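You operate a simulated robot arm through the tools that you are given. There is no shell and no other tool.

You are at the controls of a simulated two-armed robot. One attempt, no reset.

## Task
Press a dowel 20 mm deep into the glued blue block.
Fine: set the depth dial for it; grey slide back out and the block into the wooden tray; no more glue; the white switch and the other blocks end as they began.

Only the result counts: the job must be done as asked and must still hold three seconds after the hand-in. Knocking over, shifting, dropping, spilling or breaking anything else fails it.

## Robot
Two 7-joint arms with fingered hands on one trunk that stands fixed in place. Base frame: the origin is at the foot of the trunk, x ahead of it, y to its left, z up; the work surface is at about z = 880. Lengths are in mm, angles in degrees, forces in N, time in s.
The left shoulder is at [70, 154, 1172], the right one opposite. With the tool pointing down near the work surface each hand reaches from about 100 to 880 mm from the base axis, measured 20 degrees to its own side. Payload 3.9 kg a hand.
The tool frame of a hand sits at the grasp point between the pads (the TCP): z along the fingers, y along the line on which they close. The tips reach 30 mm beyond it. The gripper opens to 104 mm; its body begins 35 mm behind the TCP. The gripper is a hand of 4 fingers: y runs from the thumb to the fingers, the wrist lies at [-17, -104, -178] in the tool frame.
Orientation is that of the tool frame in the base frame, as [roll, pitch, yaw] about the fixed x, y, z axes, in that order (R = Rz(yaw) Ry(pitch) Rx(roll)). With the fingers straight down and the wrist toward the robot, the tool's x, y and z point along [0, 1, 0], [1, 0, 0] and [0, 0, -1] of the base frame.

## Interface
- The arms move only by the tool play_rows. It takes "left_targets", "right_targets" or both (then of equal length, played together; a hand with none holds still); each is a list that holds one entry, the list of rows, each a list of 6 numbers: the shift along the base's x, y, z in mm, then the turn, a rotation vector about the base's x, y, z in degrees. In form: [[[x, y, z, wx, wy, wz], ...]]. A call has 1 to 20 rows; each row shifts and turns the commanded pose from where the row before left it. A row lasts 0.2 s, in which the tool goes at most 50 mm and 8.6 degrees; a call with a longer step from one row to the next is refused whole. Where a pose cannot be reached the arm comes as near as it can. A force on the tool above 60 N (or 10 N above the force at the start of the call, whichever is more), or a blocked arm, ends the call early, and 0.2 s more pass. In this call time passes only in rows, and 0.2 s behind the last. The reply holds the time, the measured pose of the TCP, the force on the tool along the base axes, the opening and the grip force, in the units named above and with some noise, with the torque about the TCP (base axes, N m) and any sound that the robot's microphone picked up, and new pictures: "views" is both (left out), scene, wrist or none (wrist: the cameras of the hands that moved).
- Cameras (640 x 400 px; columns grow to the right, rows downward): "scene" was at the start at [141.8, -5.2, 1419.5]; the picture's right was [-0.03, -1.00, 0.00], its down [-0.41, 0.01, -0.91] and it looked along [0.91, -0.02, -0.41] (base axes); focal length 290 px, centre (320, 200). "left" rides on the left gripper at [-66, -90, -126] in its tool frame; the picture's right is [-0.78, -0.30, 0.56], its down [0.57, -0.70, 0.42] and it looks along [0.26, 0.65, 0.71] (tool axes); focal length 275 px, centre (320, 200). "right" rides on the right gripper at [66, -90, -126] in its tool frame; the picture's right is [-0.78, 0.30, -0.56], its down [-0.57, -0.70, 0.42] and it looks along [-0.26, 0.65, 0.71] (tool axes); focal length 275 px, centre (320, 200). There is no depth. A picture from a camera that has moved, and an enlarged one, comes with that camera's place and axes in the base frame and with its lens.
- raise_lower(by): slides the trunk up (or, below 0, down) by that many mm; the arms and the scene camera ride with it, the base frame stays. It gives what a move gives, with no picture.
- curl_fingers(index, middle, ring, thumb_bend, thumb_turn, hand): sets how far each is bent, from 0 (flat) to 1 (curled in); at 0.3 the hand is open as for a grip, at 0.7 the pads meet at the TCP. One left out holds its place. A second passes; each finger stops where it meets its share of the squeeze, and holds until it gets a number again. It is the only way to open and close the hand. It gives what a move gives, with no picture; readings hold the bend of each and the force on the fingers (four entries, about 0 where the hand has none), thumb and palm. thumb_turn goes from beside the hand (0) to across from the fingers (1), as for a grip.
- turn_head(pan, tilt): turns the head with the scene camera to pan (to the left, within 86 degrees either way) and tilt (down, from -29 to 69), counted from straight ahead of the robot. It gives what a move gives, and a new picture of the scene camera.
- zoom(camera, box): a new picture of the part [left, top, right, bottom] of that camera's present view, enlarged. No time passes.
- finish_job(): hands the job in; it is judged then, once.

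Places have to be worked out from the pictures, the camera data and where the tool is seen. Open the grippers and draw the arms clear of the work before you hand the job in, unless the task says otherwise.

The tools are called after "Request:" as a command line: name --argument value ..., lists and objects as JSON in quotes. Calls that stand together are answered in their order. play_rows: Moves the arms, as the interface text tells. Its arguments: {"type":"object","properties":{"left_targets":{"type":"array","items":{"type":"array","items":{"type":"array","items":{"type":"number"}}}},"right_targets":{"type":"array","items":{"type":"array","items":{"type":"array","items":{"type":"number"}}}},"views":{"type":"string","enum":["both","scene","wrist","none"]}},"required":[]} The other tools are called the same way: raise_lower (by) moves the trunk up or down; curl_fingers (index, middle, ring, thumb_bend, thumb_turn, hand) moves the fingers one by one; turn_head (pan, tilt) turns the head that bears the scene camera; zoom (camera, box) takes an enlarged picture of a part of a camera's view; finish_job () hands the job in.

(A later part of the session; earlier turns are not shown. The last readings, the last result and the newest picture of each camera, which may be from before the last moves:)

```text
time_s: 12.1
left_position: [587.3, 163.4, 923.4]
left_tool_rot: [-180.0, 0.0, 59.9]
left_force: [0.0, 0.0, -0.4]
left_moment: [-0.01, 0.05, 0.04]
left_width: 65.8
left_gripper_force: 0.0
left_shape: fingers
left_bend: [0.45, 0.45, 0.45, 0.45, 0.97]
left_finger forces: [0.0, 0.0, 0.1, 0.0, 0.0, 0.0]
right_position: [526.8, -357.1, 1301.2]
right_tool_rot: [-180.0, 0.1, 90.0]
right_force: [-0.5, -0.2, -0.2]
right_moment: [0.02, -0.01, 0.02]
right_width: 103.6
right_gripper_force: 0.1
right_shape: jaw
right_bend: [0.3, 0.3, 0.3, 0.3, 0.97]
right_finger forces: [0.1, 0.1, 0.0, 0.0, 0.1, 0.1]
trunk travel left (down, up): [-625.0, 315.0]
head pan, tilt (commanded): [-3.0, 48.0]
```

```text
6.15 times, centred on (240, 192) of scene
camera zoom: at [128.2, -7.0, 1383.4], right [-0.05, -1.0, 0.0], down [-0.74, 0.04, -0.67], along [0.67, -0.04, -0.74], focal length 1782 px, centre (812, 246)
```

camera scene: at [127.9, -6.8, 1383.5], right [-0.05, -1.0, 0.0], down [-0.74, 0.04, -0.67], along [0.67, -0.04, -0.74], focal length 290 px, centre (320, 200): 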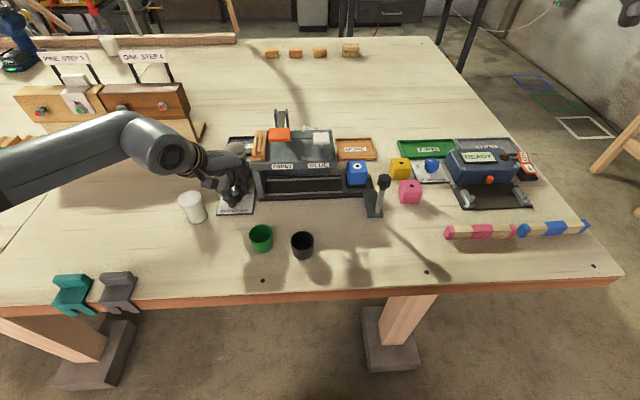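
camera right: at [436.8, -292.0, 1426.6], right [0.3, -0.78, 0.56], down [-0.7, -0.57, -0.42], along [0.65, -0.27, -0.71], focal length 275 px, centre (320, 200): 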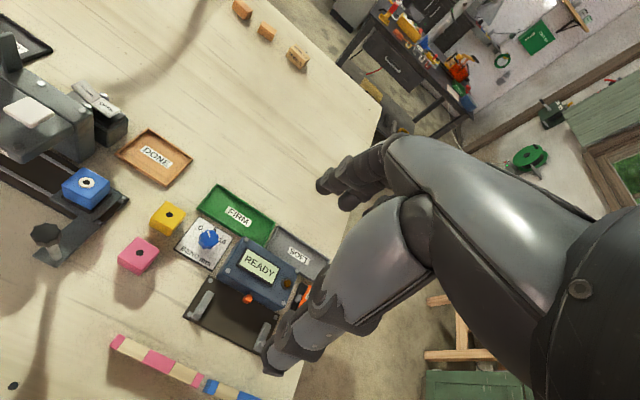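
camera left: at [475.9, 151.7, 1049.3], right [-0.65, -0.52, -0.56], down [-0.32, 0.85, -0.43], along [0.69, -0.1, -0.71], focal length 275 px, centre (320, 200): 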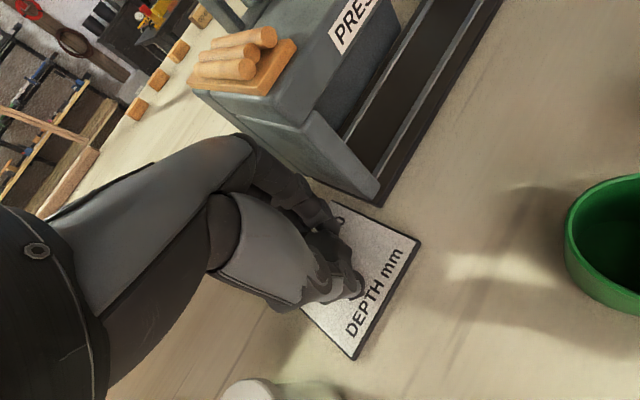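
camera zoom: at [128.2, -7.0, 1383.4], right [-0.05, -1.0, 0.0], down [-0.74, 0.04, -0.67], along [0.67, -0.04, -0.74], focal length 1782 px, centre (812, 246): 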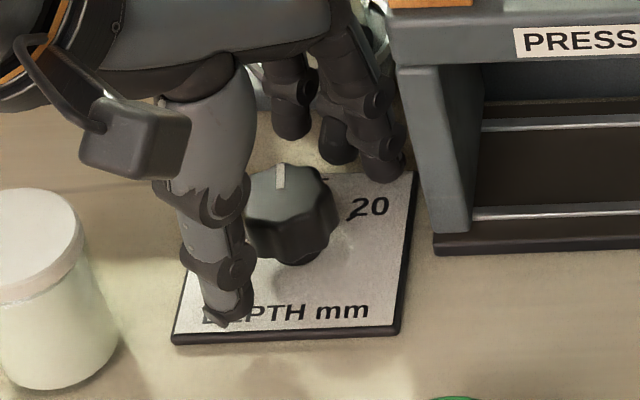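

Pointer is now near 15. Rotate the open hand back +47° around the knob.

Request:
play_rows --left_targets '[[[0, 0, 0, 0, 0, 7], [0, 0, 0, 0, 0, 8], [0, 0, 0, 0, 0, 8], [0, 0, 0, 0, 0, 8], [0, 0, 0, 0, 0, 8], [0, 0, 0, 0, 0, 8]]]' --views "wrist"

Request:
zoom --camera "scene" --box '[205, 160, 275, 225]'

```text
time_s: 13.5
left_position: [585.8, 164.0, 924.9]
left_tool_rot: [-180.0, 0.0, 107.1]
left_force: [0.2, -0.2, -0.4]
left_moment: [0.0, -0.02, 0.01]
left_width: 66.2
left_gripper_force: 0.1
left_shape: fingers
left_bend: [0.45, 0.45, 0.45, 0.45, 0.97]
left_finger forces: [0.0, 0.0, 0.1, 0.1, 0.0, 0.0]
right_position: [527.2, -358.6, 1300.1]
right_tool_rot: [-180.0, 0.2, 90.0]
right_force: [0.2, 0.0, -0.5]
right_moment: [0.0, 0.0, 0.03]
right_width: 103.6
right_gripper_force: 0.1
right_shape: jaw
right_bend: [0.3, 0.3, 0.3, 0.3, 0.97]
right_finger forces: [0.0, 0.1, 0.0, 0.1, 0.0, 0.1]
trunk travel left (down, up): [-625.0, 315.0]
head pan, tilt (commanded): [-3.0, 48.0]
camera left: at [520.5, 74.3, 1048.9], right [-0.05, -0.83, -0.56], down [-0.84, 0.34, -0.42], along [0.54, 0.44, -0.71], focal length 275 px, centre (320, 200)
```

left: 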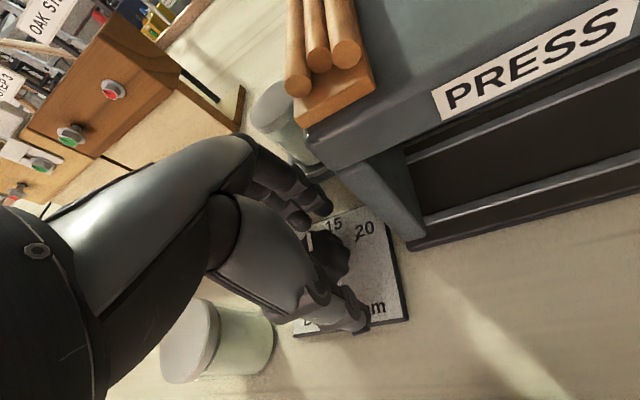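

```text
6.15 times, centred on (240, 192) of scene
camera zoom: at [128.5, -7.7, 1383.4], right [-0.05, -1.0, 0.0], down [-0.74, 0.04, -0.67], along [0.67, -0.03, -0.74], focal length 1782 px, centre (812, 246)
```

zoom: 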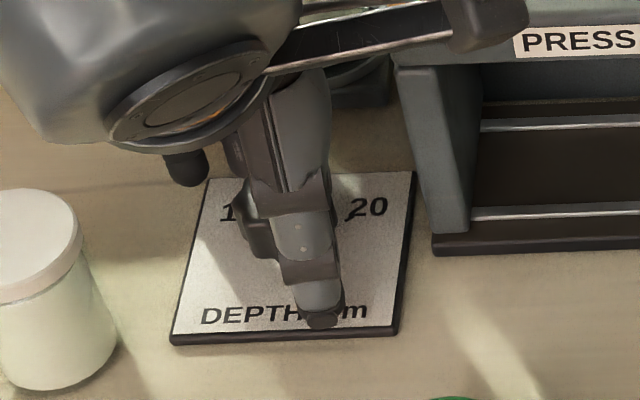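

Hand is at yaw +17° with the knob in between. Regrip with middle finger and thumb.

Request:
curl_fingers --hand "left" --index 0.6 --middle 0.7 --ring 0.6 --thumb_bend 0.68

```text
time_s: 14.5
left_position: [586.3, 164.2, 923.7]
left_tool_rot: [180.0, 0.0, 107.0]
left_force: [-0.1, 2.1, 0.1]
left_moment: [0.06, -0.04, 0.01]
left_width: 28.3
left_gripper_force: 7.1
left_shape: fingers
left_bend: [0.6, 0.63, 0.6, 0.62, 0.96]
left_finger forces: [0.1, 8.0, 0.0, 0.0, 6.5, 0.0]
right_position: [527.5, -356.8, 1302.2]
right_tool_rot: [179.9, 0.1, 90.0]
right_force: [-0.8, -0.5, 0.2]
right_moment: [0.0, -0.01, 0.0]
right_width: 103.6
right_gripper_force: 0.0
right_shape: jaw
right_bend: [0.3, 0.3, 0.3, 0.3, 0.97]
right_finger forces: [0.1, 0.0, 0.1, 0.1, 0.0, 0.0]
trunk travel left (down, up): [-625.0, 315.0]
head pan, tilt (commanded): [-3.0, 48.0]
```

Gripped again. Turn −46° to take the pointer to about −40°.

Request:
play_rows --left_targets '[[[0, 0, 0, 0, 0, -6], [0, 0, 0, 0, 0, -8], [0, 0, 0, 0, 0, -8], [0, 0, 0, 0, 0, -8], [0, 0, 0, 0, 0, -8], [0, 0, 0, 0, 0, -8]]]' --views "wrist"

Request:
zoom --camera "scene" --box '[205, 160, 275, 225]'

```text
time_s: 15.9
left_position: [586.4, 163.6, 924.3]
left_tool_rot: [-180.0, 0.2, 60.9]
left_force: [-1.2, 2.0, -1.0]
left_moment: [0.03, 0.01, -0.02]
left_width: 28.6
left_gripper_force: 7.2
left_shape: fingers
left_bend: [0.6, 0.64, 0.6, 0.61, 0.95]
left_finger forces: [0.0, 6.9, 0.1, 0.0, 8.2, 0.1]
right_position: [527.0, -356.3, 1300.7]
right_tool_rot: [-179.9, 0.1, 90.0]
right_force: [0.6, -0.2, -0.2]
right_moment: [0.01, -0.04, 0.02]
right_width: 103.7
right_gripper_force: 0.0
right_shape: jaw
right_bend: [0.3, 0.3, 0.3, 0.3, 0.97]
right_finger forces: [0.0, 0.0, 0.0, 0.0, 0.0, 0.0]
trunk travel left (down, up): [-625.0, 315.0]
head pan, tilt (commanded): [-3.0, 48.0]
camera left: at [476.1, 150.1, 1049.3], right [-0.64, -0.53, -0.56], down [-0.33, 0.84, -0.43], along [0.69, -0.08, -0.71], focal length 275 px, centre (320, 200)
```

left: 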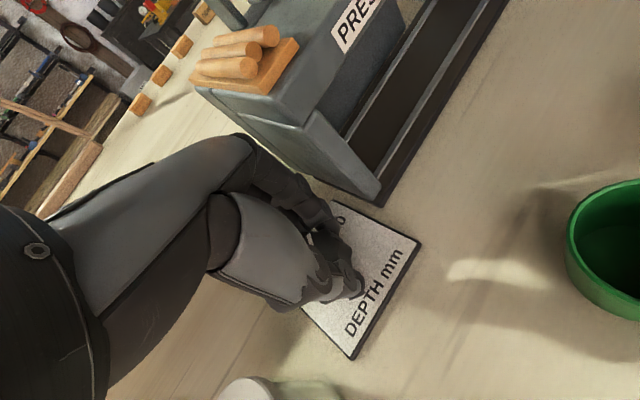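

```text
6.15 times, centred on (240, 192) of scene
camera zoom: at [128.1, -6.5, 1383.4], right [-0.05, -1.0, 0.0], down [-0.74, 0.04, -0.67], along [0.67, -0.04, -0.74], focal length 1782 px, centre (812, 246)
```

zoom: 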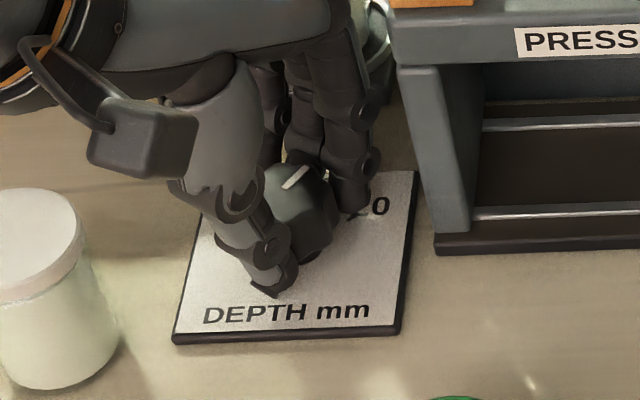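

Turned further; open up to read the pointer exactly.

Request:
curl_fingers --hand "left" --index 0.45 --middle 0.45 --ring 0.45 --thumb_bend 0.45

Request:
zoom --camera "scene" --box '[220, 170, 260, 210]'

```text
time_s: 16.9
left_position: [586.3, 161.7, 923.5]
left_tool_rot: [-179.9, 0.0, 61.0]
left_force: [-0.2, -0.4, 0.2]
left_moment: [0.03, -0.01, 0.01]
left_width: 65.9
left_gripper_force: 0.0
left_shape: fingers
left_bend: [0.45, 0.45, 0.45, 0.45, 0.97]
left_finger forces: [0.1, 0.1, 0.1, 0.0, 0.1, 0.1]
right_position: [526.5, -356.7, 1301.1]
right_tool_rot: [180.0, 0.1, 90.0]
right_force: [-0.5, -0.1, 0.1]
right_moment: [0.0, 0.01, 0.01]
right_width: 103.3
right_gripper_force: 0.2
right_shape: jaw
right_bend: [0.3, 0.3, 0.3, 0.3, 0.97]
right_finger forces: [0.0, 0.1, 0.1, 0.0, 0.0, 0.1]
trunk travel left (down, up): [-625.0, 315.0]
head pan, tilt (commanded): [-3.0, 48.0]
```

```text
10.00 times, centred on (240, 190) of scene
camera zoom: at [128.2, -7.0, 1383.4], right [-0.05, -1.0, 0.0], down [-0.74, 0.04, -0.67], along [0.67, -0.04, -0.74], focal length 2896 px, centre (1120, 300)
```

zoom: 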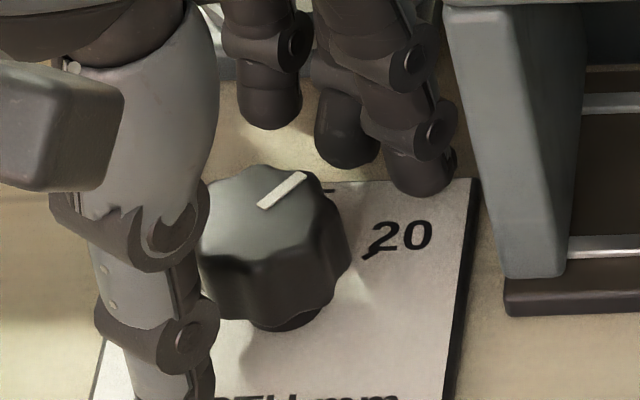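

Pointer reads ≈ −41°; the 20 mark is at ≈ −50°. Back the open hand up by +12°, regrip, and turn ≈ −9.5°.

Request:
play_rows --left_targets '[[[0, 0.5, 0, 0, 0, 6], [0, 0, 0, 0, 0, 8]]]' --views "none"

Request:
curl_fingers --hand "left" --index 0.6 --middle 0.7 --ring 0.6 --thumb_bend 0.68

Request:
zoom --camera "scene" --box '[220, 170, 260, 210]'

```text
time_s: 17.5
left_position: [586.8, 164.5, 924.3]
left_tool_rot: [-180.0, 0.0, 75.0]
left_force: [-0.9, -0.9, 0.5]
left_moment: [0.03, 0.0, -0.01]
left_width: 66.4
left_gripper_force: 0.1
left_shape: fingers
left_bend: [0.45, 0.45, 0.45, 0.45, 0.97]
left_finger forces: [0.0, 0.1, 0.0, 0.0, 0.1, 0.0]
right_position: [527.2, -358.6, 1300.9]
right_tool_rot: [180.0, 0.1, 90.1]
right_force: [0.0, 0.1, 0.9]
right_moment: [0.0, 0.01, 0.02]
right_width: 103.7
right_gripper_force: 0.1
right_shape: jaw
right_bend: [0.3, 0.3, 0.3, 0.3, 0.97]
right_finger forces: [0.1, 0.1, 0.0, 0.0, 0.0, 0.0]
trunk travel left (down, up): [-625.0, 315.0]
head pan, tilt (commanded): [-3.0, 48.0]
```

```text
time_s: 18.5
left_position: [586.3, 164.4, 923.7]
left_tool_rot: [179.9, 0.1, 75.0]
left_force: [0.3, 3.2, -0.3]
left_moment: [0.06, 0.0, -0.02]
left_width: 29.5
left_gripper_force: 7.4
left_shape: fingers
left_bend: [0.6, 0.64, 0.6, 0.61, 0.96]
left_finger forces: [0.0, 7.5, 0.0, 0.0, 7.5, 0.0]
right_position: [526.5, -356.4, 1301.5]
right_tool_rot: [179.9, 0.1, 89.9]
right_force: [-0.6, 0.4, 0.5]
right_moment: [0.04, 0.0, 0.0]
right_width: 103.5
right_gripper_force: 0.1
right_shape: jaw
right_bend: [0.3, 0.3, 0.3, 0.3, 0.97]
right_finger forces: [0.1, 0.0, 0.0, 0.0, 0.0, 0.0]
trunk travel left (down, up): [-625.0, 315.0]
head pan, tilt (commanded): [-3.0, 48.0]
```

```text
10.00 times, centred on (240, 190) of scene
camera zoom: at [128.1, -6.4, 1383.5], right [-0.05, -1.0, 0.0], down [-0.74, 0.04, -0.67], along [0.67, -0.04, -0.74], focal length 2896 px, centre (1120, 300)
```

zoom: 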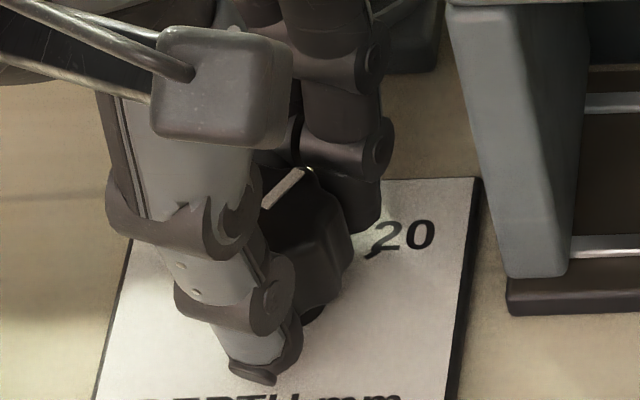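

Gripping nudged the pointer back a few degrees. Rotate −14° and re-read.

Request:
play_rows --left_targets '[[[0, 0, 0, 0, 0, -5], [0, 0, 0, 0, 0, -5], [0, 0, 0, 0, 0, -4]]]' --views "none"

Request:
zoom --camera "scene" --box '[220, 170, 260, 210]'

```text
time_s: 19.3
left_position: [586.8, 164.0, 923.7]
left_tool_rot: [-180.0, 0.1, 60.9]
left_force: [-0.9, 0.6, -1.5]
left_moment: [0.07, 0.02, -0.03]
left_width: 29.2
left_gripper_force: 7.1
left_shape: fingers
left_bend: [0.6, 0.64, 0.6, 0.61, 0.96]
left_finger forces: [0.0, 6.8, 0.0, 0.0, 7.4, 0.0]
right_position: [527.3, -357.8, 1302.1]
right_tool_rot: [180.0, 0.1, 89.9]
right_force: [-0.1, -0.7, 0.6]
right_moment: [0.01, 0.0, -0.03]
right_width: 103.9
right_gripper_force: 0.2
right_shape: jaw
right_bend: [0.3, 0.3, 0.3, 0.3, 0.97]
right_finger forces: [0.0, 0.1, 0.0, 0.0, 0.1, 0.0]
trunk travel left (down, up): [-625.0, 315.0]
head pan, tilt (commanded): [-3.0, 48.0]
```

```text
10.00 times, centred on (240, 190) of scene
camera zoom: at [128.2, -6.5, 1383.4], right [-0.05, -1.0, 0.0], down [-0.74, 0.04, -0.67], along [0.67, -0.04, -0.74], focal length 2896 px, centre (1120, 300)
```

zoom: 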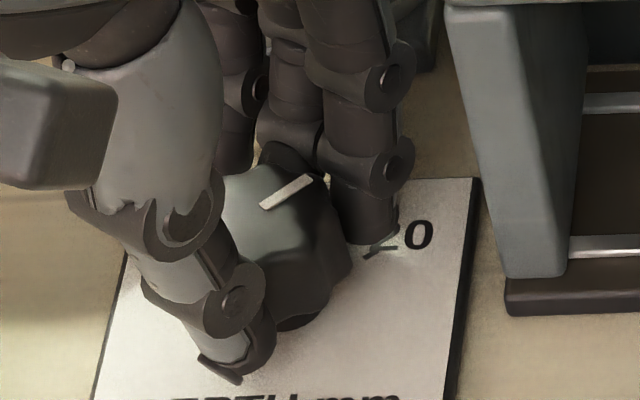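

Pointer now ≈ −51°. Open the hand, then lift it clear to check the dial.

Request:
curl_fingers --hand "left" --index 0.43 --middle 0.43 --ring 0.43 --thumb_bend 0.43

Request:
play_rows --left_targets '[[[0, 0, 15, 0, 0, 0], [0, 0, 30, 0, 0, 4], [0, 0, 40, 0, 0, 8], [0, 0, 40, 0, 0, 8], [0, 0, 30, 0, 0, 8], [-20, 0, 20, 0, 0, 0], [-20, 10, 0, 0, 0, 0]]]' --views "both"

Request:
zoom --camera "scene" --box '[210, 170, 270, 220]'

Request:
zoom --camera "left" --box '[370, 220, 500, 350]'

```text
time_s: 20.3
left_position: [587.4, 164.1, 924.5]
left_tool_rot: [-179.9, 0.0, 61.0]
left_force: [0.1, -0.5, 0.1]
left_moment: [0.01, 0.02, -0.02]
left_width: 71.4
left_gripper_force: 0.0
left_shape: fingers
left_bend: [0.43, 0.43, 0.43, 0.43, 0.97]
left_finger forces: [0.0, 0.1, 0.0, 0.0, 0.0, 0.0]
right_position: [527.0, -357.7, 1301.5]
right_tool_rot: [-180.0, 0.1, 90.0]
right_force: [-0.1, -0.2, -0.4]
right_moment: [-0.03, -0.01, 0.01]
right_width: 103.7
right_gripper_force: 0.1
right_shape: jaw
right_bend: [0.3, 0.3, 0.3, 0.3, 0.97]
right_finger forces: [0.0, 0.0, 0.0, 0.0, 0.0, 0.0]
trunk travel left (down, up): [-625.0, 315.0]
head pan, tilt (commanded): [-3.0, 48.0]
```

```text
time_s: 21.9
left_position: [547.7, 175.6, 1098.0]
left_tool_rot: [179.9, 0.1, 89.1]
left_force: [-0.2, 0.4, -0.5]
left_moment: [-0.02, -0.02, 0.0]
left_width: 71.6
left_gripper_force: 0.0
left_shape: fingers
left_bend: [0.43, 0.43, 0.43, 0.43, 0.97]
left_finger forces: [0.1, 0.0, 0.0, 0.0, 0.1, 0.0]
right_position: [525.8, -355.6, 1302.3]
right_tool_rot: [179.9, 0.2, 90.0]
right_force: [0.0, 0.2, -0.4]
right_moment: [-0.01, -0.02, 0.01]
right_width: 103.6
right_gripper_force: 0.1
right_shape: jaw
right_bend: [0.3, 0.3, 0.3, 0.3, 0.97]
right_finger forces: [0.1, 0.0, 0.0, 0.1, 0.1, 0.0]
trunk travel left (down, up): [-625.0, 315.0]
head pan, tilt (commanded): [-3.0, 48.0]
camera scene: at [127.1, -5.9, 1383.6], right [-0.05, -1.0, 0.0], down [-0.74, 0.04, -0.67], along [0.67, -0.04, -0.74], focal length 290 px, centre (320, 200)
camera left: at [456.5, 111.0, 1224.0], right [-0.31, -0.77, -0.56], down [-0.69, 0.58, -0.43], along [0.65, 0.25, -0.71], focal length 275 px, centre (320, 200)
```

scene: 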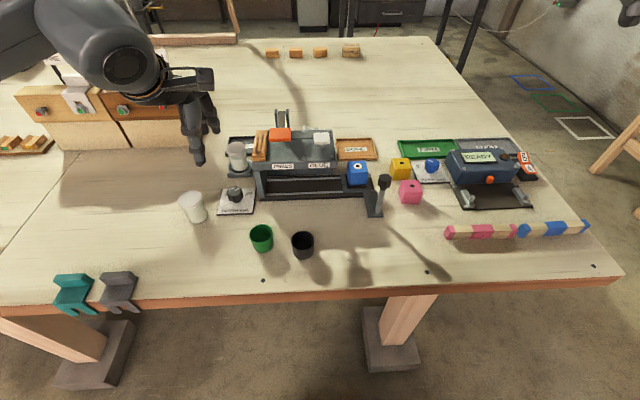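
left: 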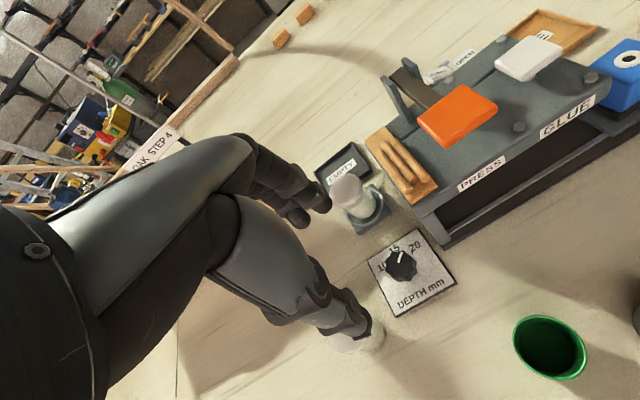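

```text
8.00 times, centred on (240, 195) of scene
camera zoom: at [127.1, -5.9, 1383.6], right [-0.05, -1.0, 0.0], down [-0.74, 0.04, -0.67], along [0.67, -0.04, -0.74], focal length 2317 px, centre (960, 240)
```

zoom: 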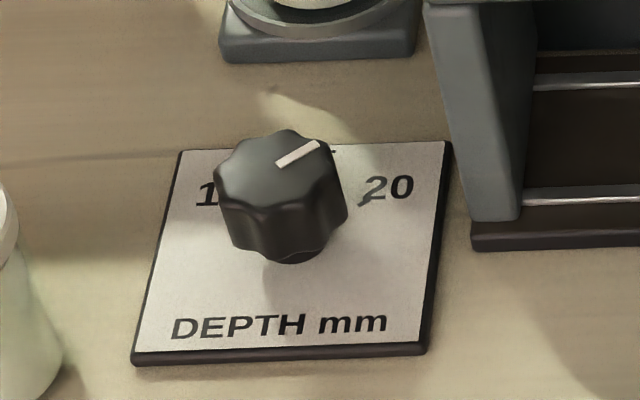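

```text
3.08 times, centred on (435, 285) of left
camera zoom: at [456.5, 111.0, 1224.0], right [-0.31, -0.77, -0.56], down [-0.69, 0.58, -0.43], along [0.65, 0.25, -0.71], focal length 847 px, centre (-34, -62)
```

zoom: 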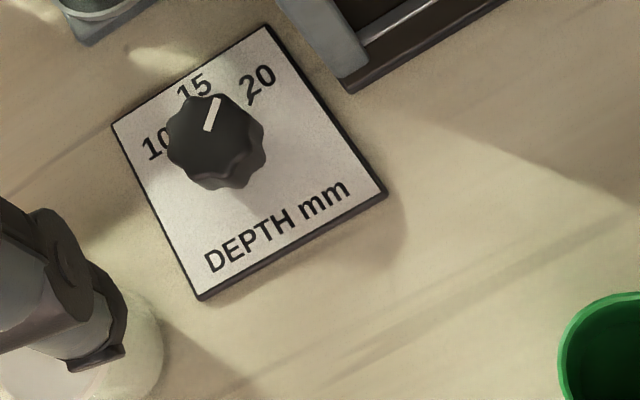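

Readings of the pointer differ a little between cameras, so I zoom tighter on the knob in both.

Request:
zoom --camera "left" --box '[380, 230, 430, 280]'

Request:
zoom --camera "scene" --box '[222, 175, 262, 210]'

```text
8.00 times, centred on (405, 255) of left
camera zoom: at [456.5, 111.0, 1224.0], right [-0.31, -0.77, -0.56], down [-0.69, 0.58, -0.43], along [0.65, 0.25, -0.71], focal length 2202 px, centre (-360, -240)
```

zoom: 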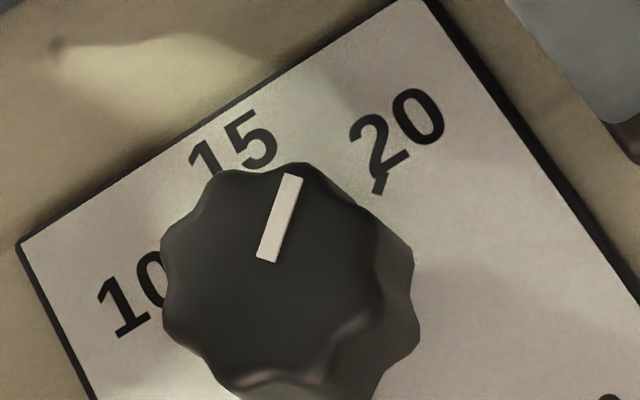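

```text
11.43 times, centred on (242, 192) of scene
camera zoom: at [127.1, -5.9, 1383.6], right [-0.05, -1.0, 0.0], down [-0.74, 0.04, -0.67], along [0.67, -0.04, -0.74], focal length 3310 px, centre (1211, 286)
```

zoom: 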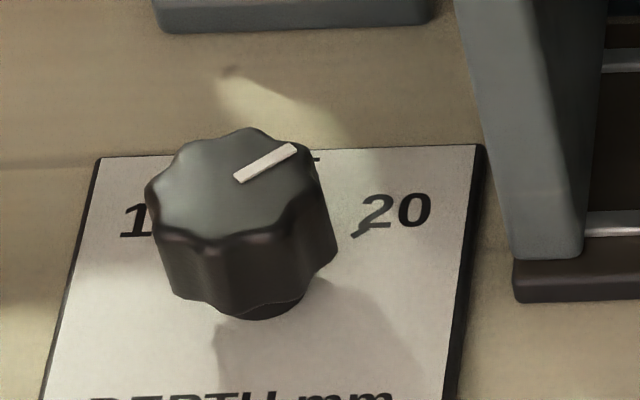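

Both tight readings give the pointer at ≈ −48.7° against a 20-mark at ≈ −50° (start was ≈ +50° at 10), so the dial is on 20. Next, the slide handle: I bring the right hand above the handle knob (≈529,−153), yawed +90° so the wrist is on the right, away from the machine's paddles.

Request:
play_rows --right_targets '[[[0, 10, -10, 0, 0, 5], [0, 18, -18, 0, 0, 8.5], [0, 20, -20, 0, 0, 8.5], [0, 20, -20, 0, 0, 8.5], [0, 20, -20, 0, 0, 8.5], [0, 20, -20, 0, 0, 8.5], [0, 20, -20, 0, 0, 8.5], [0, 20, -20, 0, 0, 8.5], [0, 20, -20, 0, 0, 8.5], [0, 20, -20, 0, 0, 8.5], [1, 16, -12, 0, 0, 8.5]]]' --left_targets '[[[0, 5, 5, 0, 0, 0], [0, 5, 5, 0, 0, 0], [0, 5, 5, 0, 0, 0], [0, 5, 5, 0, 0, 0], [0, 5, 5, 0, 0, 0], [0, 5, 5, 0, 0, 0], [0, 0, 0, 0, 0, 0], [0, 0, 0, 0, 0, 0], [0, 0, 0, 0, 0, 0], [0, 0, 0, 0, 0, 0], [0, 0, 0, 0, 0, 0]]]' --views "both"

```text
time_s: 24.3
left_position: [547.2, 206.2, 1128.4]
left_tool_rot: [-180.0, 0.0, 89.0]
left_force: [-0.7, 0.1, -0.8]
left_moment: [0.0, -0.01, 0.0]
left_width: 71.5
left_gripper_force: 0.0
left_shape: fingers
left_bend: [0.43, 0.43, 0.43, 0.43, 0.97]
left_finger forces: [0.0, 0.0, 0.0, 0.0, 0.0, 0.0]
right_position: [528.1, -151.8, 1100.1]
right_tool_rot: [180.0, 0.1, -179.8]
right_force: [0.9, 0.1, -0.2]
right_moment: [-0.02, 0.0, 0.01]
right_width: 103.8
right_gripper_force: 0.1
right_shape: jaw
right_bend: [0.3, 0.3, 0.3, 0.3, 0.97]
right_finger forces: [0.0, 0.1, 0.0, 0.0, 0.1, 0.0]
trunk travel left (down, up): [-625.0, 315.0]
head pan, tilt (commanded): [-3.0, 48.0]
camera scene: at [129.0, -6.1, 1383.4], right [-0.05, -1.0, 0.0], down [-0.74, 0.04, -0.67], along [0.67, -0.04, -0.74], focal length 290 px, centre (320, 200)
camera right: at [462.0, -240.1, 1226.9], right [0.77, 0.3, 0.56], down [0.58, -0.7, -0.42], along [0.26, 0.65, -0.71], focal length 275 px, centre (320, 200)
camera left: at [457.6, 141.4, 1253.7], right [-0.31, -0.77, -0.56], down [-0.69, 0.58, -0.42], along [0.65, 0.25, -0.71], focal length 275 px, centre (320, 200)
```

scene: 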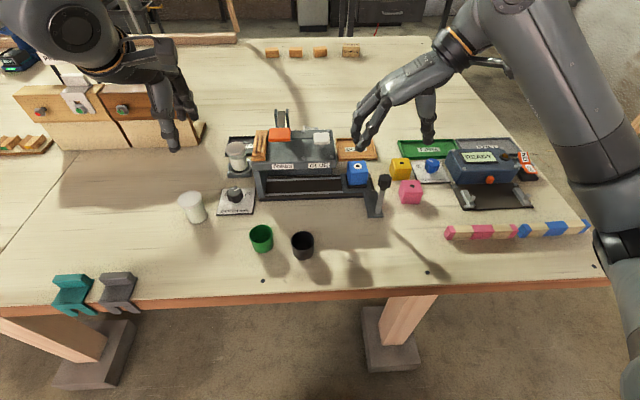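
right: 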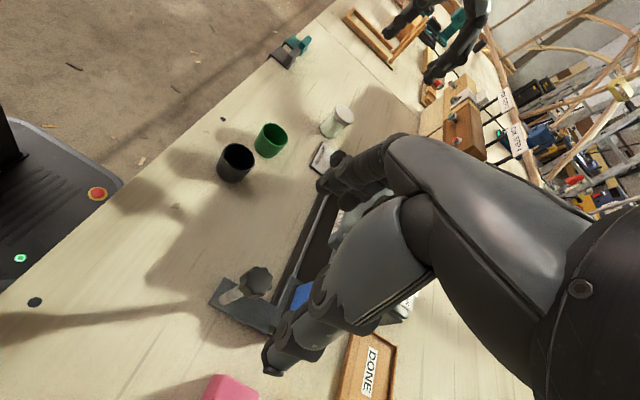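
left: 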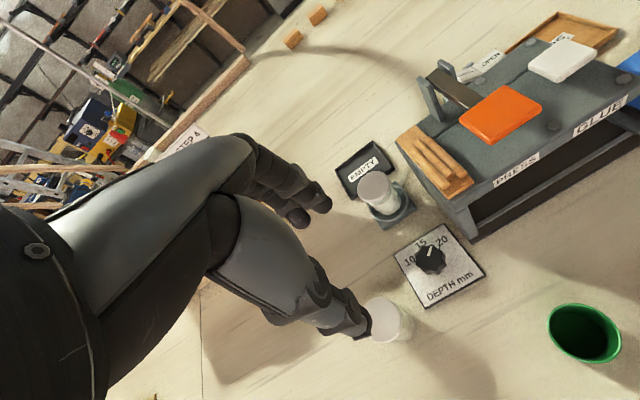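

Zoom on the handle from the right wrist camera to pin down its position.

Request:
zoom --camera "right" --box '[190, 240, 320, 350]'

Request:
zoom --camera "scene" --box '[335, 150, 435, 225]'

```text
3.64 times, centred on (255, 295) of right
camera zoom: at [462.0, -240.1, 1226.9], right [0.77, 0.3, 0.56], down [0.58, -0.7, -0.42], along [0.26, 0.65, -0.71], focal length 1001 px, centre (556, -146)
```

zoom: 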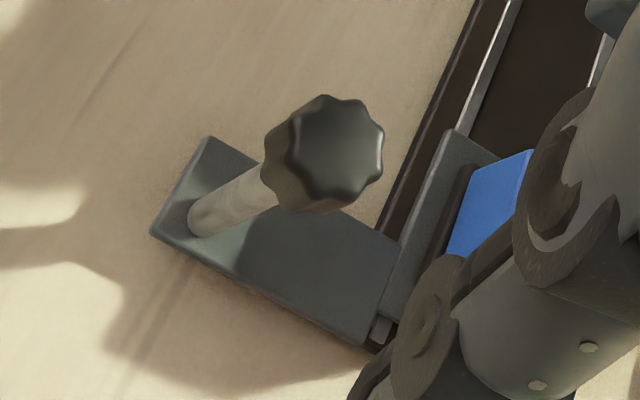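

```text
5.33 times, centred on (385, 188) of scene
camera zoom: at [129.0, -6.1, 1383.4], right [-0.05, -1.0, 0.0], down [-0.74, 0.04, -0.67], along [0.67, -0.04, -0.74], focal length 1545 px, centre (-27, 267)
```

zoom: 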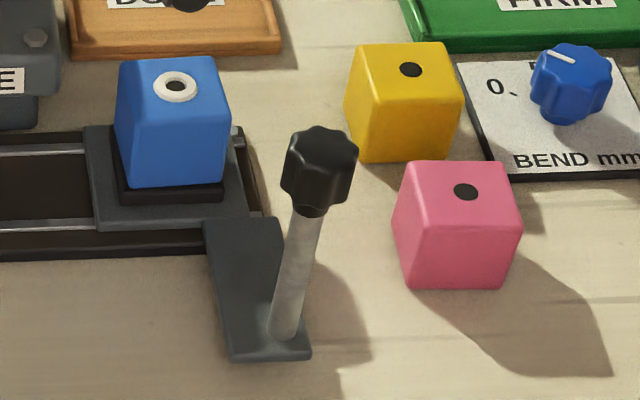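

Handle knob axis ≈ (525.5,−151.5), top z≈1001, Ø≈27. Descend so the TCP is at the knob's middle (z≈986).

Request:
play_rows --right_targets '[[[-1, 0, -25, 0, 0, 0], [-1, 0, -35, 0, 0, 0], [0, 0, -30, 0, 0, 0], [0, 0, -18, 0, 0, 0], [0, 0, -6, 0, 0, 0]]]' --views "both"

Request:
zoom --camera "right" --box '[190, 160, 400, 390]'

Request:
zoom --camera "scene" --box '[320, 100, 460, 225]'

```text
time_s: 25.5
left_position: [548.7, 204.6, 1127.5]
left_tool_rot: [180.0, 0.1, 89.0]
left_force: [-0.2, -0.2, -1.1]
left_moment: [-0.01, 0.02, 0.01]
left_width: 71.4
left_gripper_force: 0.1
left_shape: fingers
left_bend: [0.43, 0.43, 0.43, 0.43, 0.97]
left_finger forces: [0.0, 0.0, 0.0, 0.1, 0.0, 0.0]
right_position: [526.1, -152.9, 986.4]
right_tool_rot: [-180.0, 0.2, 180.0]
right_force: [-0.1, -0.1, 0.0]
right_moment: [-0.01, 0.0, -0.01]
right_width: 103.6
right_gripper_force: 0.0
right_shape: jaw
right_bend: [0.3, 0.3, 0.3, 0.3, 0.97]
right_finger forces: [0.0, 0.1, 0.0, 0.0, 0.0, 0.0]
trunk travel left (down, up): [-625.0, 315.0]
head pan, tilt (commanded): [-3.0, 48.0]
camera scene: at [128.2, -6.9, 1383.5], right [-0.05, -1.0, 0.0], down [-0.74, 0.04, -0.67], along [0.67, -0.04, -0.74], focal length 290 px, centre (320, 200)
camera right: at [459.5, -242.5, 1112.2], right [0.77, 0.3, 0.56], down [0.57, -0.7, -0.42], along [0.27, 0.65, -0.71], focal length 275 px, centre (320, 200)
```

scene: 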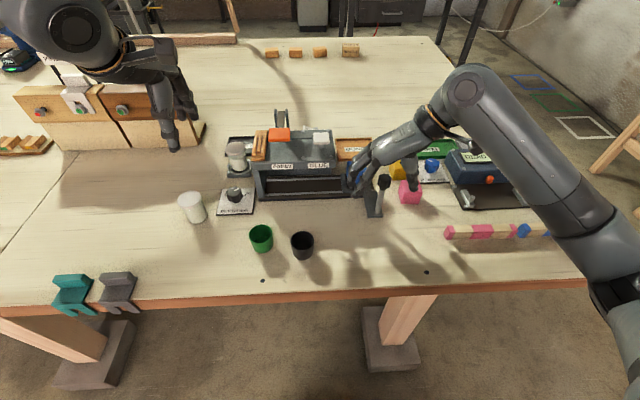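
right: 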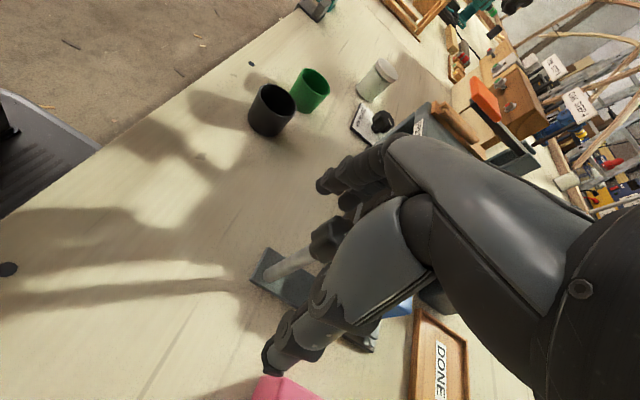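

```text
1.74 times, centred on (295, 275) of right
camera zoom: at [459.5, -242.5, 1112.2], right [0.77, 0.3, 0.56], down [0.57, -0.7, -0.42], along [0.27, 0.65, -0.71], focal length 479 px, centre (364, 70)
```

zoom: 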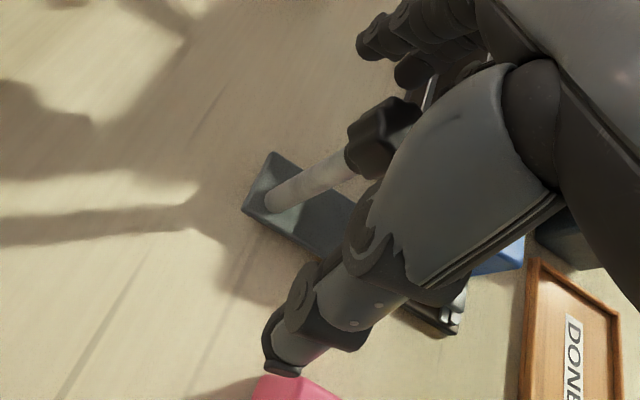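

```text
3.20 times, centred on (390, 162) of scene
camera zoom: at [128.2, -6.9, 1383.5], right [-0.05, -1.0, 0.0], down [-0.74, 0.04, -0.67], along [0.67, -0.04, -0.74], focal length 927 px, centre (96, 320)
```

zoom: 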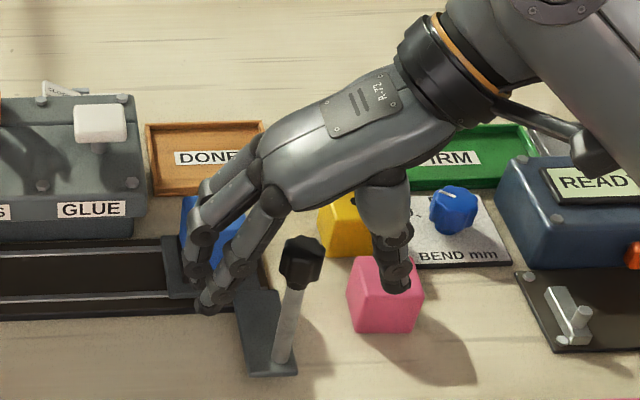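

TCP projects right onto the knob. Close the right hand on it.

Request:
curl_fingers --hand "right" --index 0.62 --middle 0.66 --ring 0.62 --thumb_bend 0.64

Request:
zoom --camera "scene" --box '[320, 100, 460, 225]'

Request:
zoom --camera "right" --box '[190, 160, 400, 390]'

```text
time_s: 26.5
left_position: [547.0, 204.5, 1128.7]
left_tool_rot: [180.0, -0.1, 89.0]
left_force: [0.2, 0.2, 0.1]
left_moment: [0.0, 0.04, 0.02]
left_width: 71.5
left_gripper_force: 0.0
left_shape: fingers
left_bend: [0.43, 0.43, 0.43, 0.43, 0.97]
left_finger forces: [0.0, 0.0, 0.0, 0.1, 0.0, 0.0]
right_position: [525.4, -154.1, 987.0]
right_tool_rot: [180.0, 0.0, -180.0]
right_force: [-0.2, -0.7, -0.5]
right_moment: [-0.03, 0.02, 0.0]
right_width: 20.9
right_gripper_force: 0.1
right_shape: fingers
right_bend: [0.62, 0.66, 0.62, 0.64, 0.97]
right_finger forces: [0.0, 0.0, 0.0, 0.0, 0.0, 0.1]
trunk travel left (down, up): [-625.0, 315.0]
head pan, tilt (commanded): [-3.0, 48.0]
```

```text
3.20 times, centred on (390, 162) of scene
camera zoom: at [128.2, -6.9, 1383.4], right [-0.05, -1.0, 0.0], down [-0.74, 0.04, -0.67], along [0.67, -0.04, -0.74], focal length 927 px, centre (96, 320)
```

zoom: 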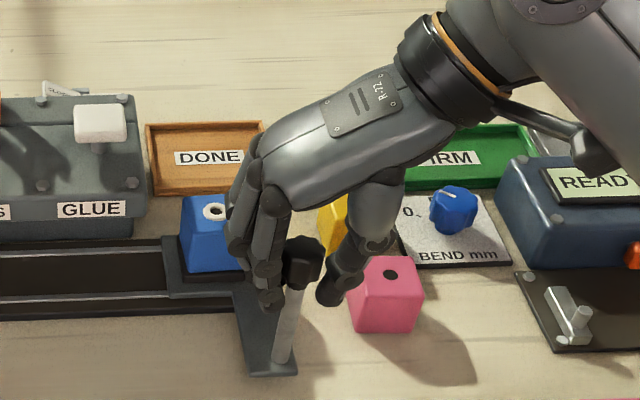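

```text
1.74 times, centred on (295, 275) of right
camera zoom: at [459.5, -242.5, 1112.5], right [0.77, 0.3, 0.56], down [0.57, -0.7, -0.42], along [0.27, 0.65, -0.71], focal length 479 px, centre (364, 70)
```

zoom: 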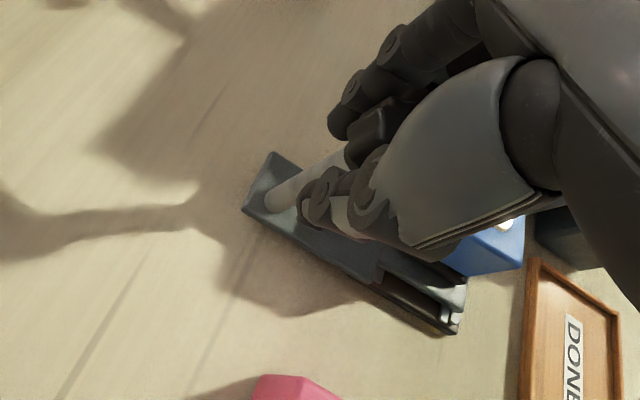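

No contact yet at 21 mm. Close further until the pads touch.

Request:
curl_fingers --hand "right" --index 0.68 --middle 0.74 --ring 0.68 --thumb_bend 0.7

Request:
zoom --camera "scene" --box '[340, 130, 430, 215]'

Request:
zoom --camera "right" --box '[240, 180, 380, 310]'

```text
time_s: 27.5
left_position: [548.2, 204.3, 1128.4]
left_tool_rot: [-180.0, 0.0, 89.0]
left_force: [-0.6, 0.6, -1.3]
left_moment: [0.01, 0.04, -0.02]
left_width: 71.5
left_gripper_force: 0.1
left_shape: fingers
left_bend: [0.43, 0.43, 0.43, 0.43, 0.97]
left_finger forces: [0.0, 0.0, 0.0, 0.0, 0.0, 0.0]
right_position: [526.3, -152.3, 986.8]
right_tool_rot: [179.9, 0.0, -179.9]
right_force: [1.2, 2.6, -2.0]
right_moment: [0.08, -0.03, 0.0]
right_width: 9.1
right_gripper_force: 3.4
right_shape: fingers
right_bend: [0.66, 0.73, 0.68, 0.69, 0.97]
right_finger forces: [2.5, 3.4, 0.0, 0.0, 1.3, 0.1]
trunk travel left (down, up): [-625.0, 315.0]
head pan, tilt (commanded): [-3.0, 48.0]
```

```text
4.71 times, centred on (385, 172) of scene
camera zoom: at [128.8, -6.4, 1383.4], right [-0.05, -1.0, 0.0], down [-0.74, 0.04, -0.67], along [0.67, -0.04, -0.74], focal length 1363 px, centre (14, 329)
```

zoom: 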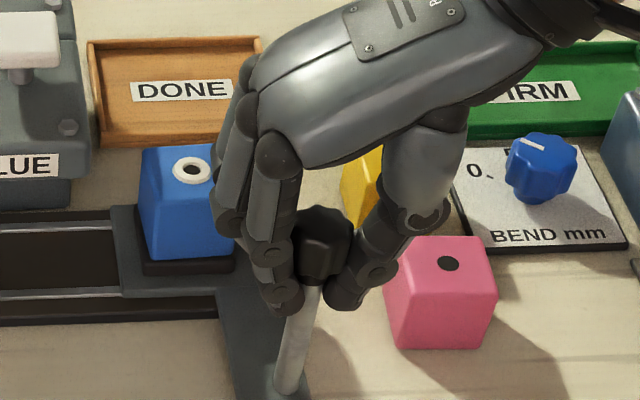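

```text
3.08 times, centred on (310, 245) of right
camera zoom: at [460.0, -241.9, 1112.3], right [0.78, 0.3, 0.56], down [0.57, -0.7, -0.42], along [0.27, 0.65, -0.71], focal length 847 px, centre (351, 62)
```

zoom: 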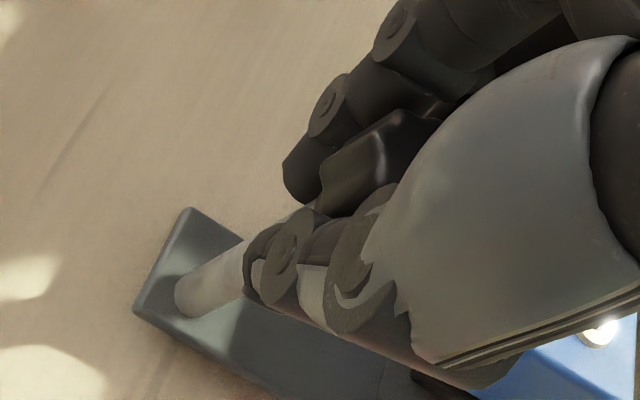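

Index, middle and thumb hold the knob/post. Push the slide gently +y, 40 mm first, and check.

Request:
play_rows --right_targets '[[[0, 5, 0, 0, 0, 0], [0, 8, 0, 0, 0, 0], [0, 9, 0, 0, 0, 0], [0, 9, 0, 0, 0, 0], [0, 9, 0, 0, 0, 0]]]' --views "scene"

Request:
zoom --camera "scene" --box '[240, 100, 420, 225]'

```text
time_s: 28.7
left_position: [548.8, 204.8, 1128.5]
left_tool_rot: [-180.0, -0.1, 89.0]
left_force: [0.6, 0.5, 0.5]
left_moment: [0.03, 0.01, 0.01]
left_width: 71.5
left_gripper_force: 0.1
left_shape: fingers
left_bend: [0.43, 0.43, 0.43, 0.43, 0.97]
left_finger forces: [0.1, 0.0, 0.1, 0.0, 0.1, 0.1]
right_position: [527.2, -111.4, 986.6]
right_tool_rot: [-180.0, 0.0, 179.9]
right_force: [-0.8, -0.4, -2.9]
right_moment: [0.03, -0.02, 0.01]
right_width: 9.5
right_gripper_force: 2.3
right_shape: fingers
right_bend: [0.67, 0.73, 0.68, 0.68, 0.97]
right_finger forces: [1.6, 1.9, 0.1, 0.1, 2.6, 0.1]
trunk travel left (down, up): [-625.0, 315.0]
head pan, tilt (commanded): [-3.0, 48.0]
camera scene: at [128.5, -6.4, 1383.4], right [-0.05, -1.0, 0.0], down [-0.74, 0.04, -0.67], along [0.67, -0.04, -0.74], focal length 290 px, centre (320, 200)
```

scene: 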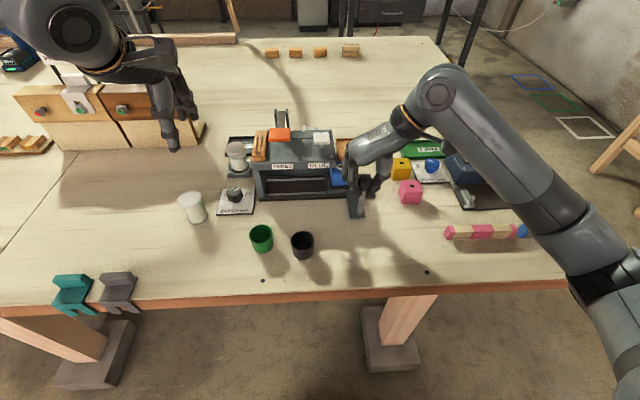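

```text
3.20 times, centred on (330, 162) of scene
camera zoom: at [128.5, -6.4, 1383.4], right [-0.05, -1.0, 0.0], down [-0.74, 0.04, -0.67], along [0.67, -0.04, -0.74], focal length 927 px, centre (288, 320)
```

zoom: 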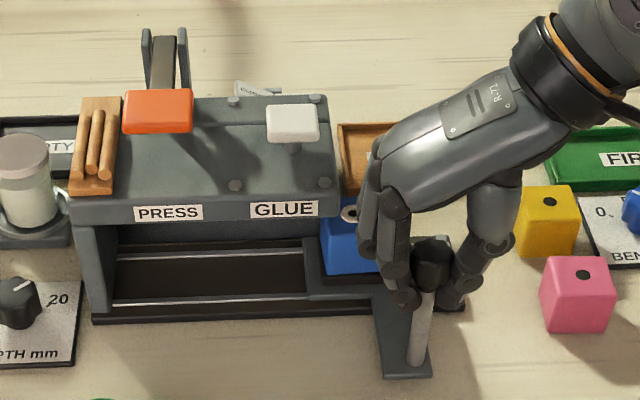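

Slide moved smoothly. Continue +60 mm.

Request:
play_rows --right_targets '[[[0, 8, 0, 0, 0, 0], [0, 10, 0, 0, 0, 0], [0, 10, 0, 0, 0, 0], [0, 10, 0, 0, 0, 0], [0, 10, 0, 0, 0, 0], [0, 8, 0, 0, 0, 0]]]' --views "both"

Request:
zoom --camera "scene" --box '[230, 90, 410, 225]'

```text
time_s: 30.1
left_position: [546.8, 204.5, 1127.9]
left_tool_rot: [179.9, 0.0, 89.1]
left_force: [0.0, 0.2, 0.0]
left_moment: [0.02, 0.0, 0.01]
left_width: 71.3
left_gripper_force: 0.0
left_shape: fingers
left_bend: [0.43, 0.43, 0.43, 0.43, 0.97]
left_finger forces: [0.0, 0.0, 0.1, 0.1, 0.0, 0.0]
right_position: [526.8, -56.8, 987.8]
right_tool_rot: [-180.0, 0.1, 180.0]
right_force: [0.7, -1.6, 1.0]
right_moment: [0.02, 0.02, -0.02]
right_width: 9.4
right_gripper_force: 3.7
right_shape: fingers
right_bend: [0.67, 0.74, 0.68, 0.68, 0.97]
right_finger forces: [1.4, 2.1, 0.0, 0.1, 3.0, 0.0]
trunk travel left (down, up): [-625.0, 315.0]
head pan, tilt (commanded): [-3.0, 48.0]
camera scene: at [128.2, -7.1, 1383.5], right [-0.05, -1.0, 0.0], down [-0.74, 0.04, -0.67], along [0.67, -0.04, -0.74], focal length 290 px, centre (320, 200)
camera right: at [460.3, -145.9, 1112.0], right [0.77, 0.3, 0.56], down [0.57, -0.7, -0.42], along [0.27, 0.65, -0.71], focal length 275 px, centre (320, 200)
```

scene: 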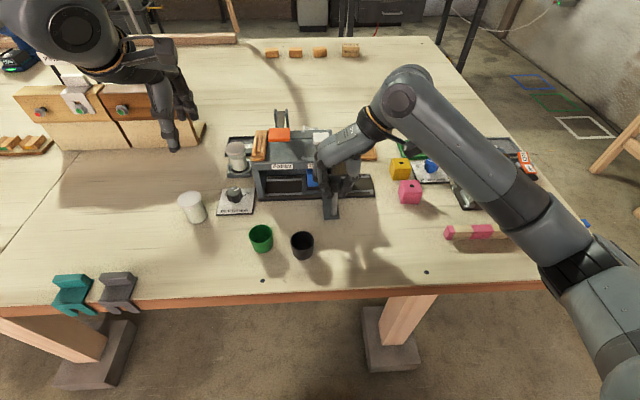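
right: 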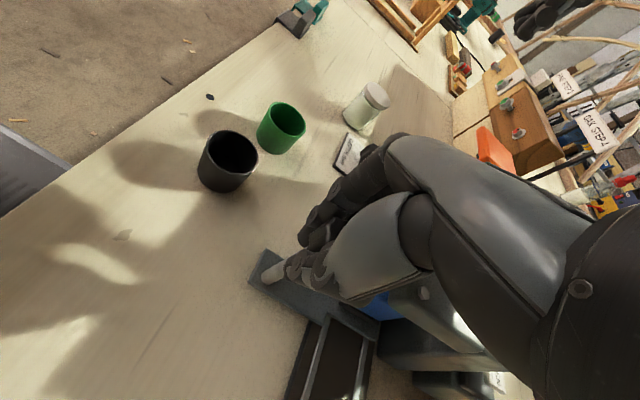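

```text
2.96 times, centred on (320, 158) of scene
camera zoom: at [128.2, -7.1, 1383.5], right [-0.05, -1.0, 0.0], down [-0.74, 0.04, -0.67], along [0.67, -0.04, -0.74], focal length 858 px, centre (320, 326)
```

zoom: 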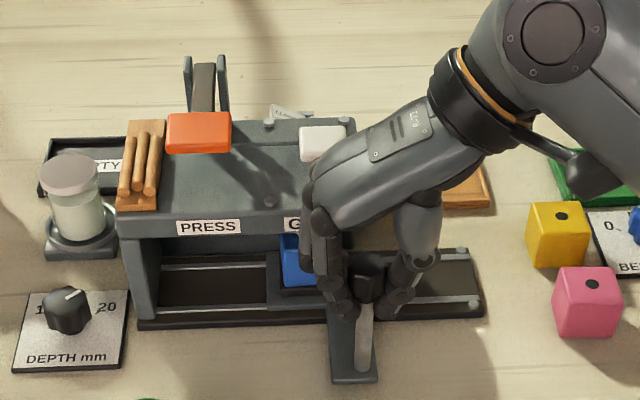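

About 95 mm in, light forces. Continue +35 mm.

Request:
play_rows --right_targets '[[[0, 8, 0, 0, 0, 0], [0, 9, 0, 0, 0, 0], [0, 9, 0, 0, 0, 0], [0, 9, 0, 0, 0, 0]]]' --views "both"

Request:
zoom --camera "scene" --box '[230, 90, 410, 225]'

Request:
zoom --camera "left" --box '[380, 20, 640, 260]'

```text
time_s: 31.1
left_position: [546.8, 206.1, 1127.5]
left_tool_rot: [-179.9, 0.1, 89.0]
left_force: [-0.7, 0.1, 0.5]
left_moment: [0.0, -0.03, 0.0]
left_width: 71.2
left_gripper_force: 0.0
left_shape: fingers
left_bend: [0.43, 0.43, 0.43, 0.43, 0.97]
left_finger forces: [0.1, 0.0, 0.0, 0.0, 0.0, 0.0]
right_position: [527.8, -20.9, 986.6]
right_tool_rot: [-180.0, 0.2, 180.0]
right_force: [0.3, 0.2, 1.8]
right_moment: [0.04, -0.01, -0.02]
right_width: 9.1
right_gripper_force: 3.4
right_shape: fingers
right_bend: [0.67, 0.74, 0.68, 0.68, 0.97]
right_finger forces: [1.5, 2.5, 0.0, 0.0, 2.8, 0.0]
trunk travel left (down, up): [-625.0, 315.0]
head pan, tilt (commanded): [-3.0, 48.0]
camera scene: at [128.4, -6.4, 1383.4], right [-0.05, -1.0, 0.0], down [-0.74, 0.04, -0.67], along [0.67, -0.04, -0.74], focal length 290 px, centre (320, 200)
camera right: at [460.2, -110.8, 1111.9], right [0.78, 0.3, 0.56], down [0.57, -0.7, -0.42], along [0.27, 0.65, -0.71], focal length 275 px, centre (320, 200)
```

scene: 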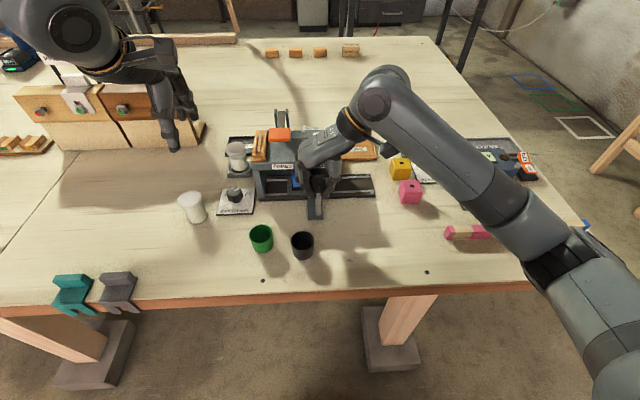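
right: 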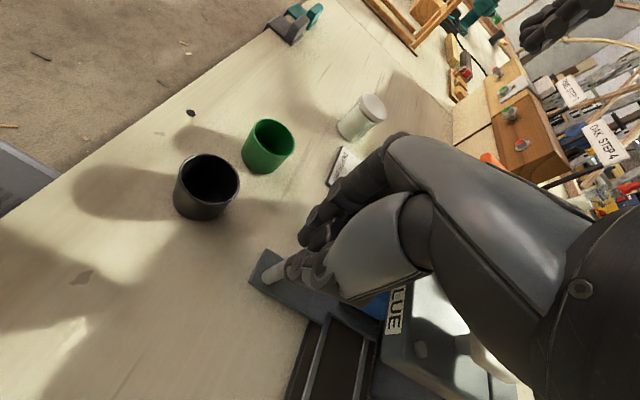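

```text
2.96 times, centred on (320, 158) of scene
camera zoom: at [128.4, -6.4, 1383.4], right [-0.05, -1.0, 0.0], down [-0.74, 0.04, -0.67], along [0.67, -0.04, -0.74], focal length 858 px, centre (320, 326)
```

zoom: 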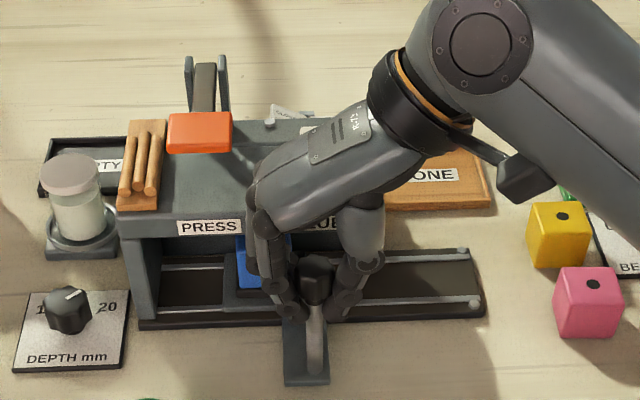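

```text
1.67 times, centred on (510, 140) of left
camera zoom: at [457.1, 141.0, 1253.9], right [-0.31, -0.77, -0.56], down [-0.69, 0.58, -0.42], along [0.65, 0.25, -0.71], focal length 459 px, centre (3, 300)
```

zoom: 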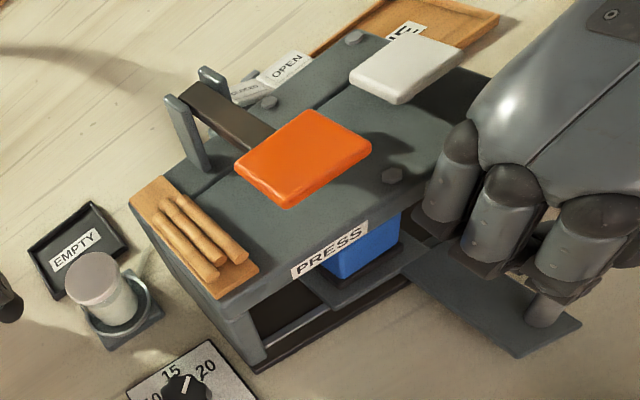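

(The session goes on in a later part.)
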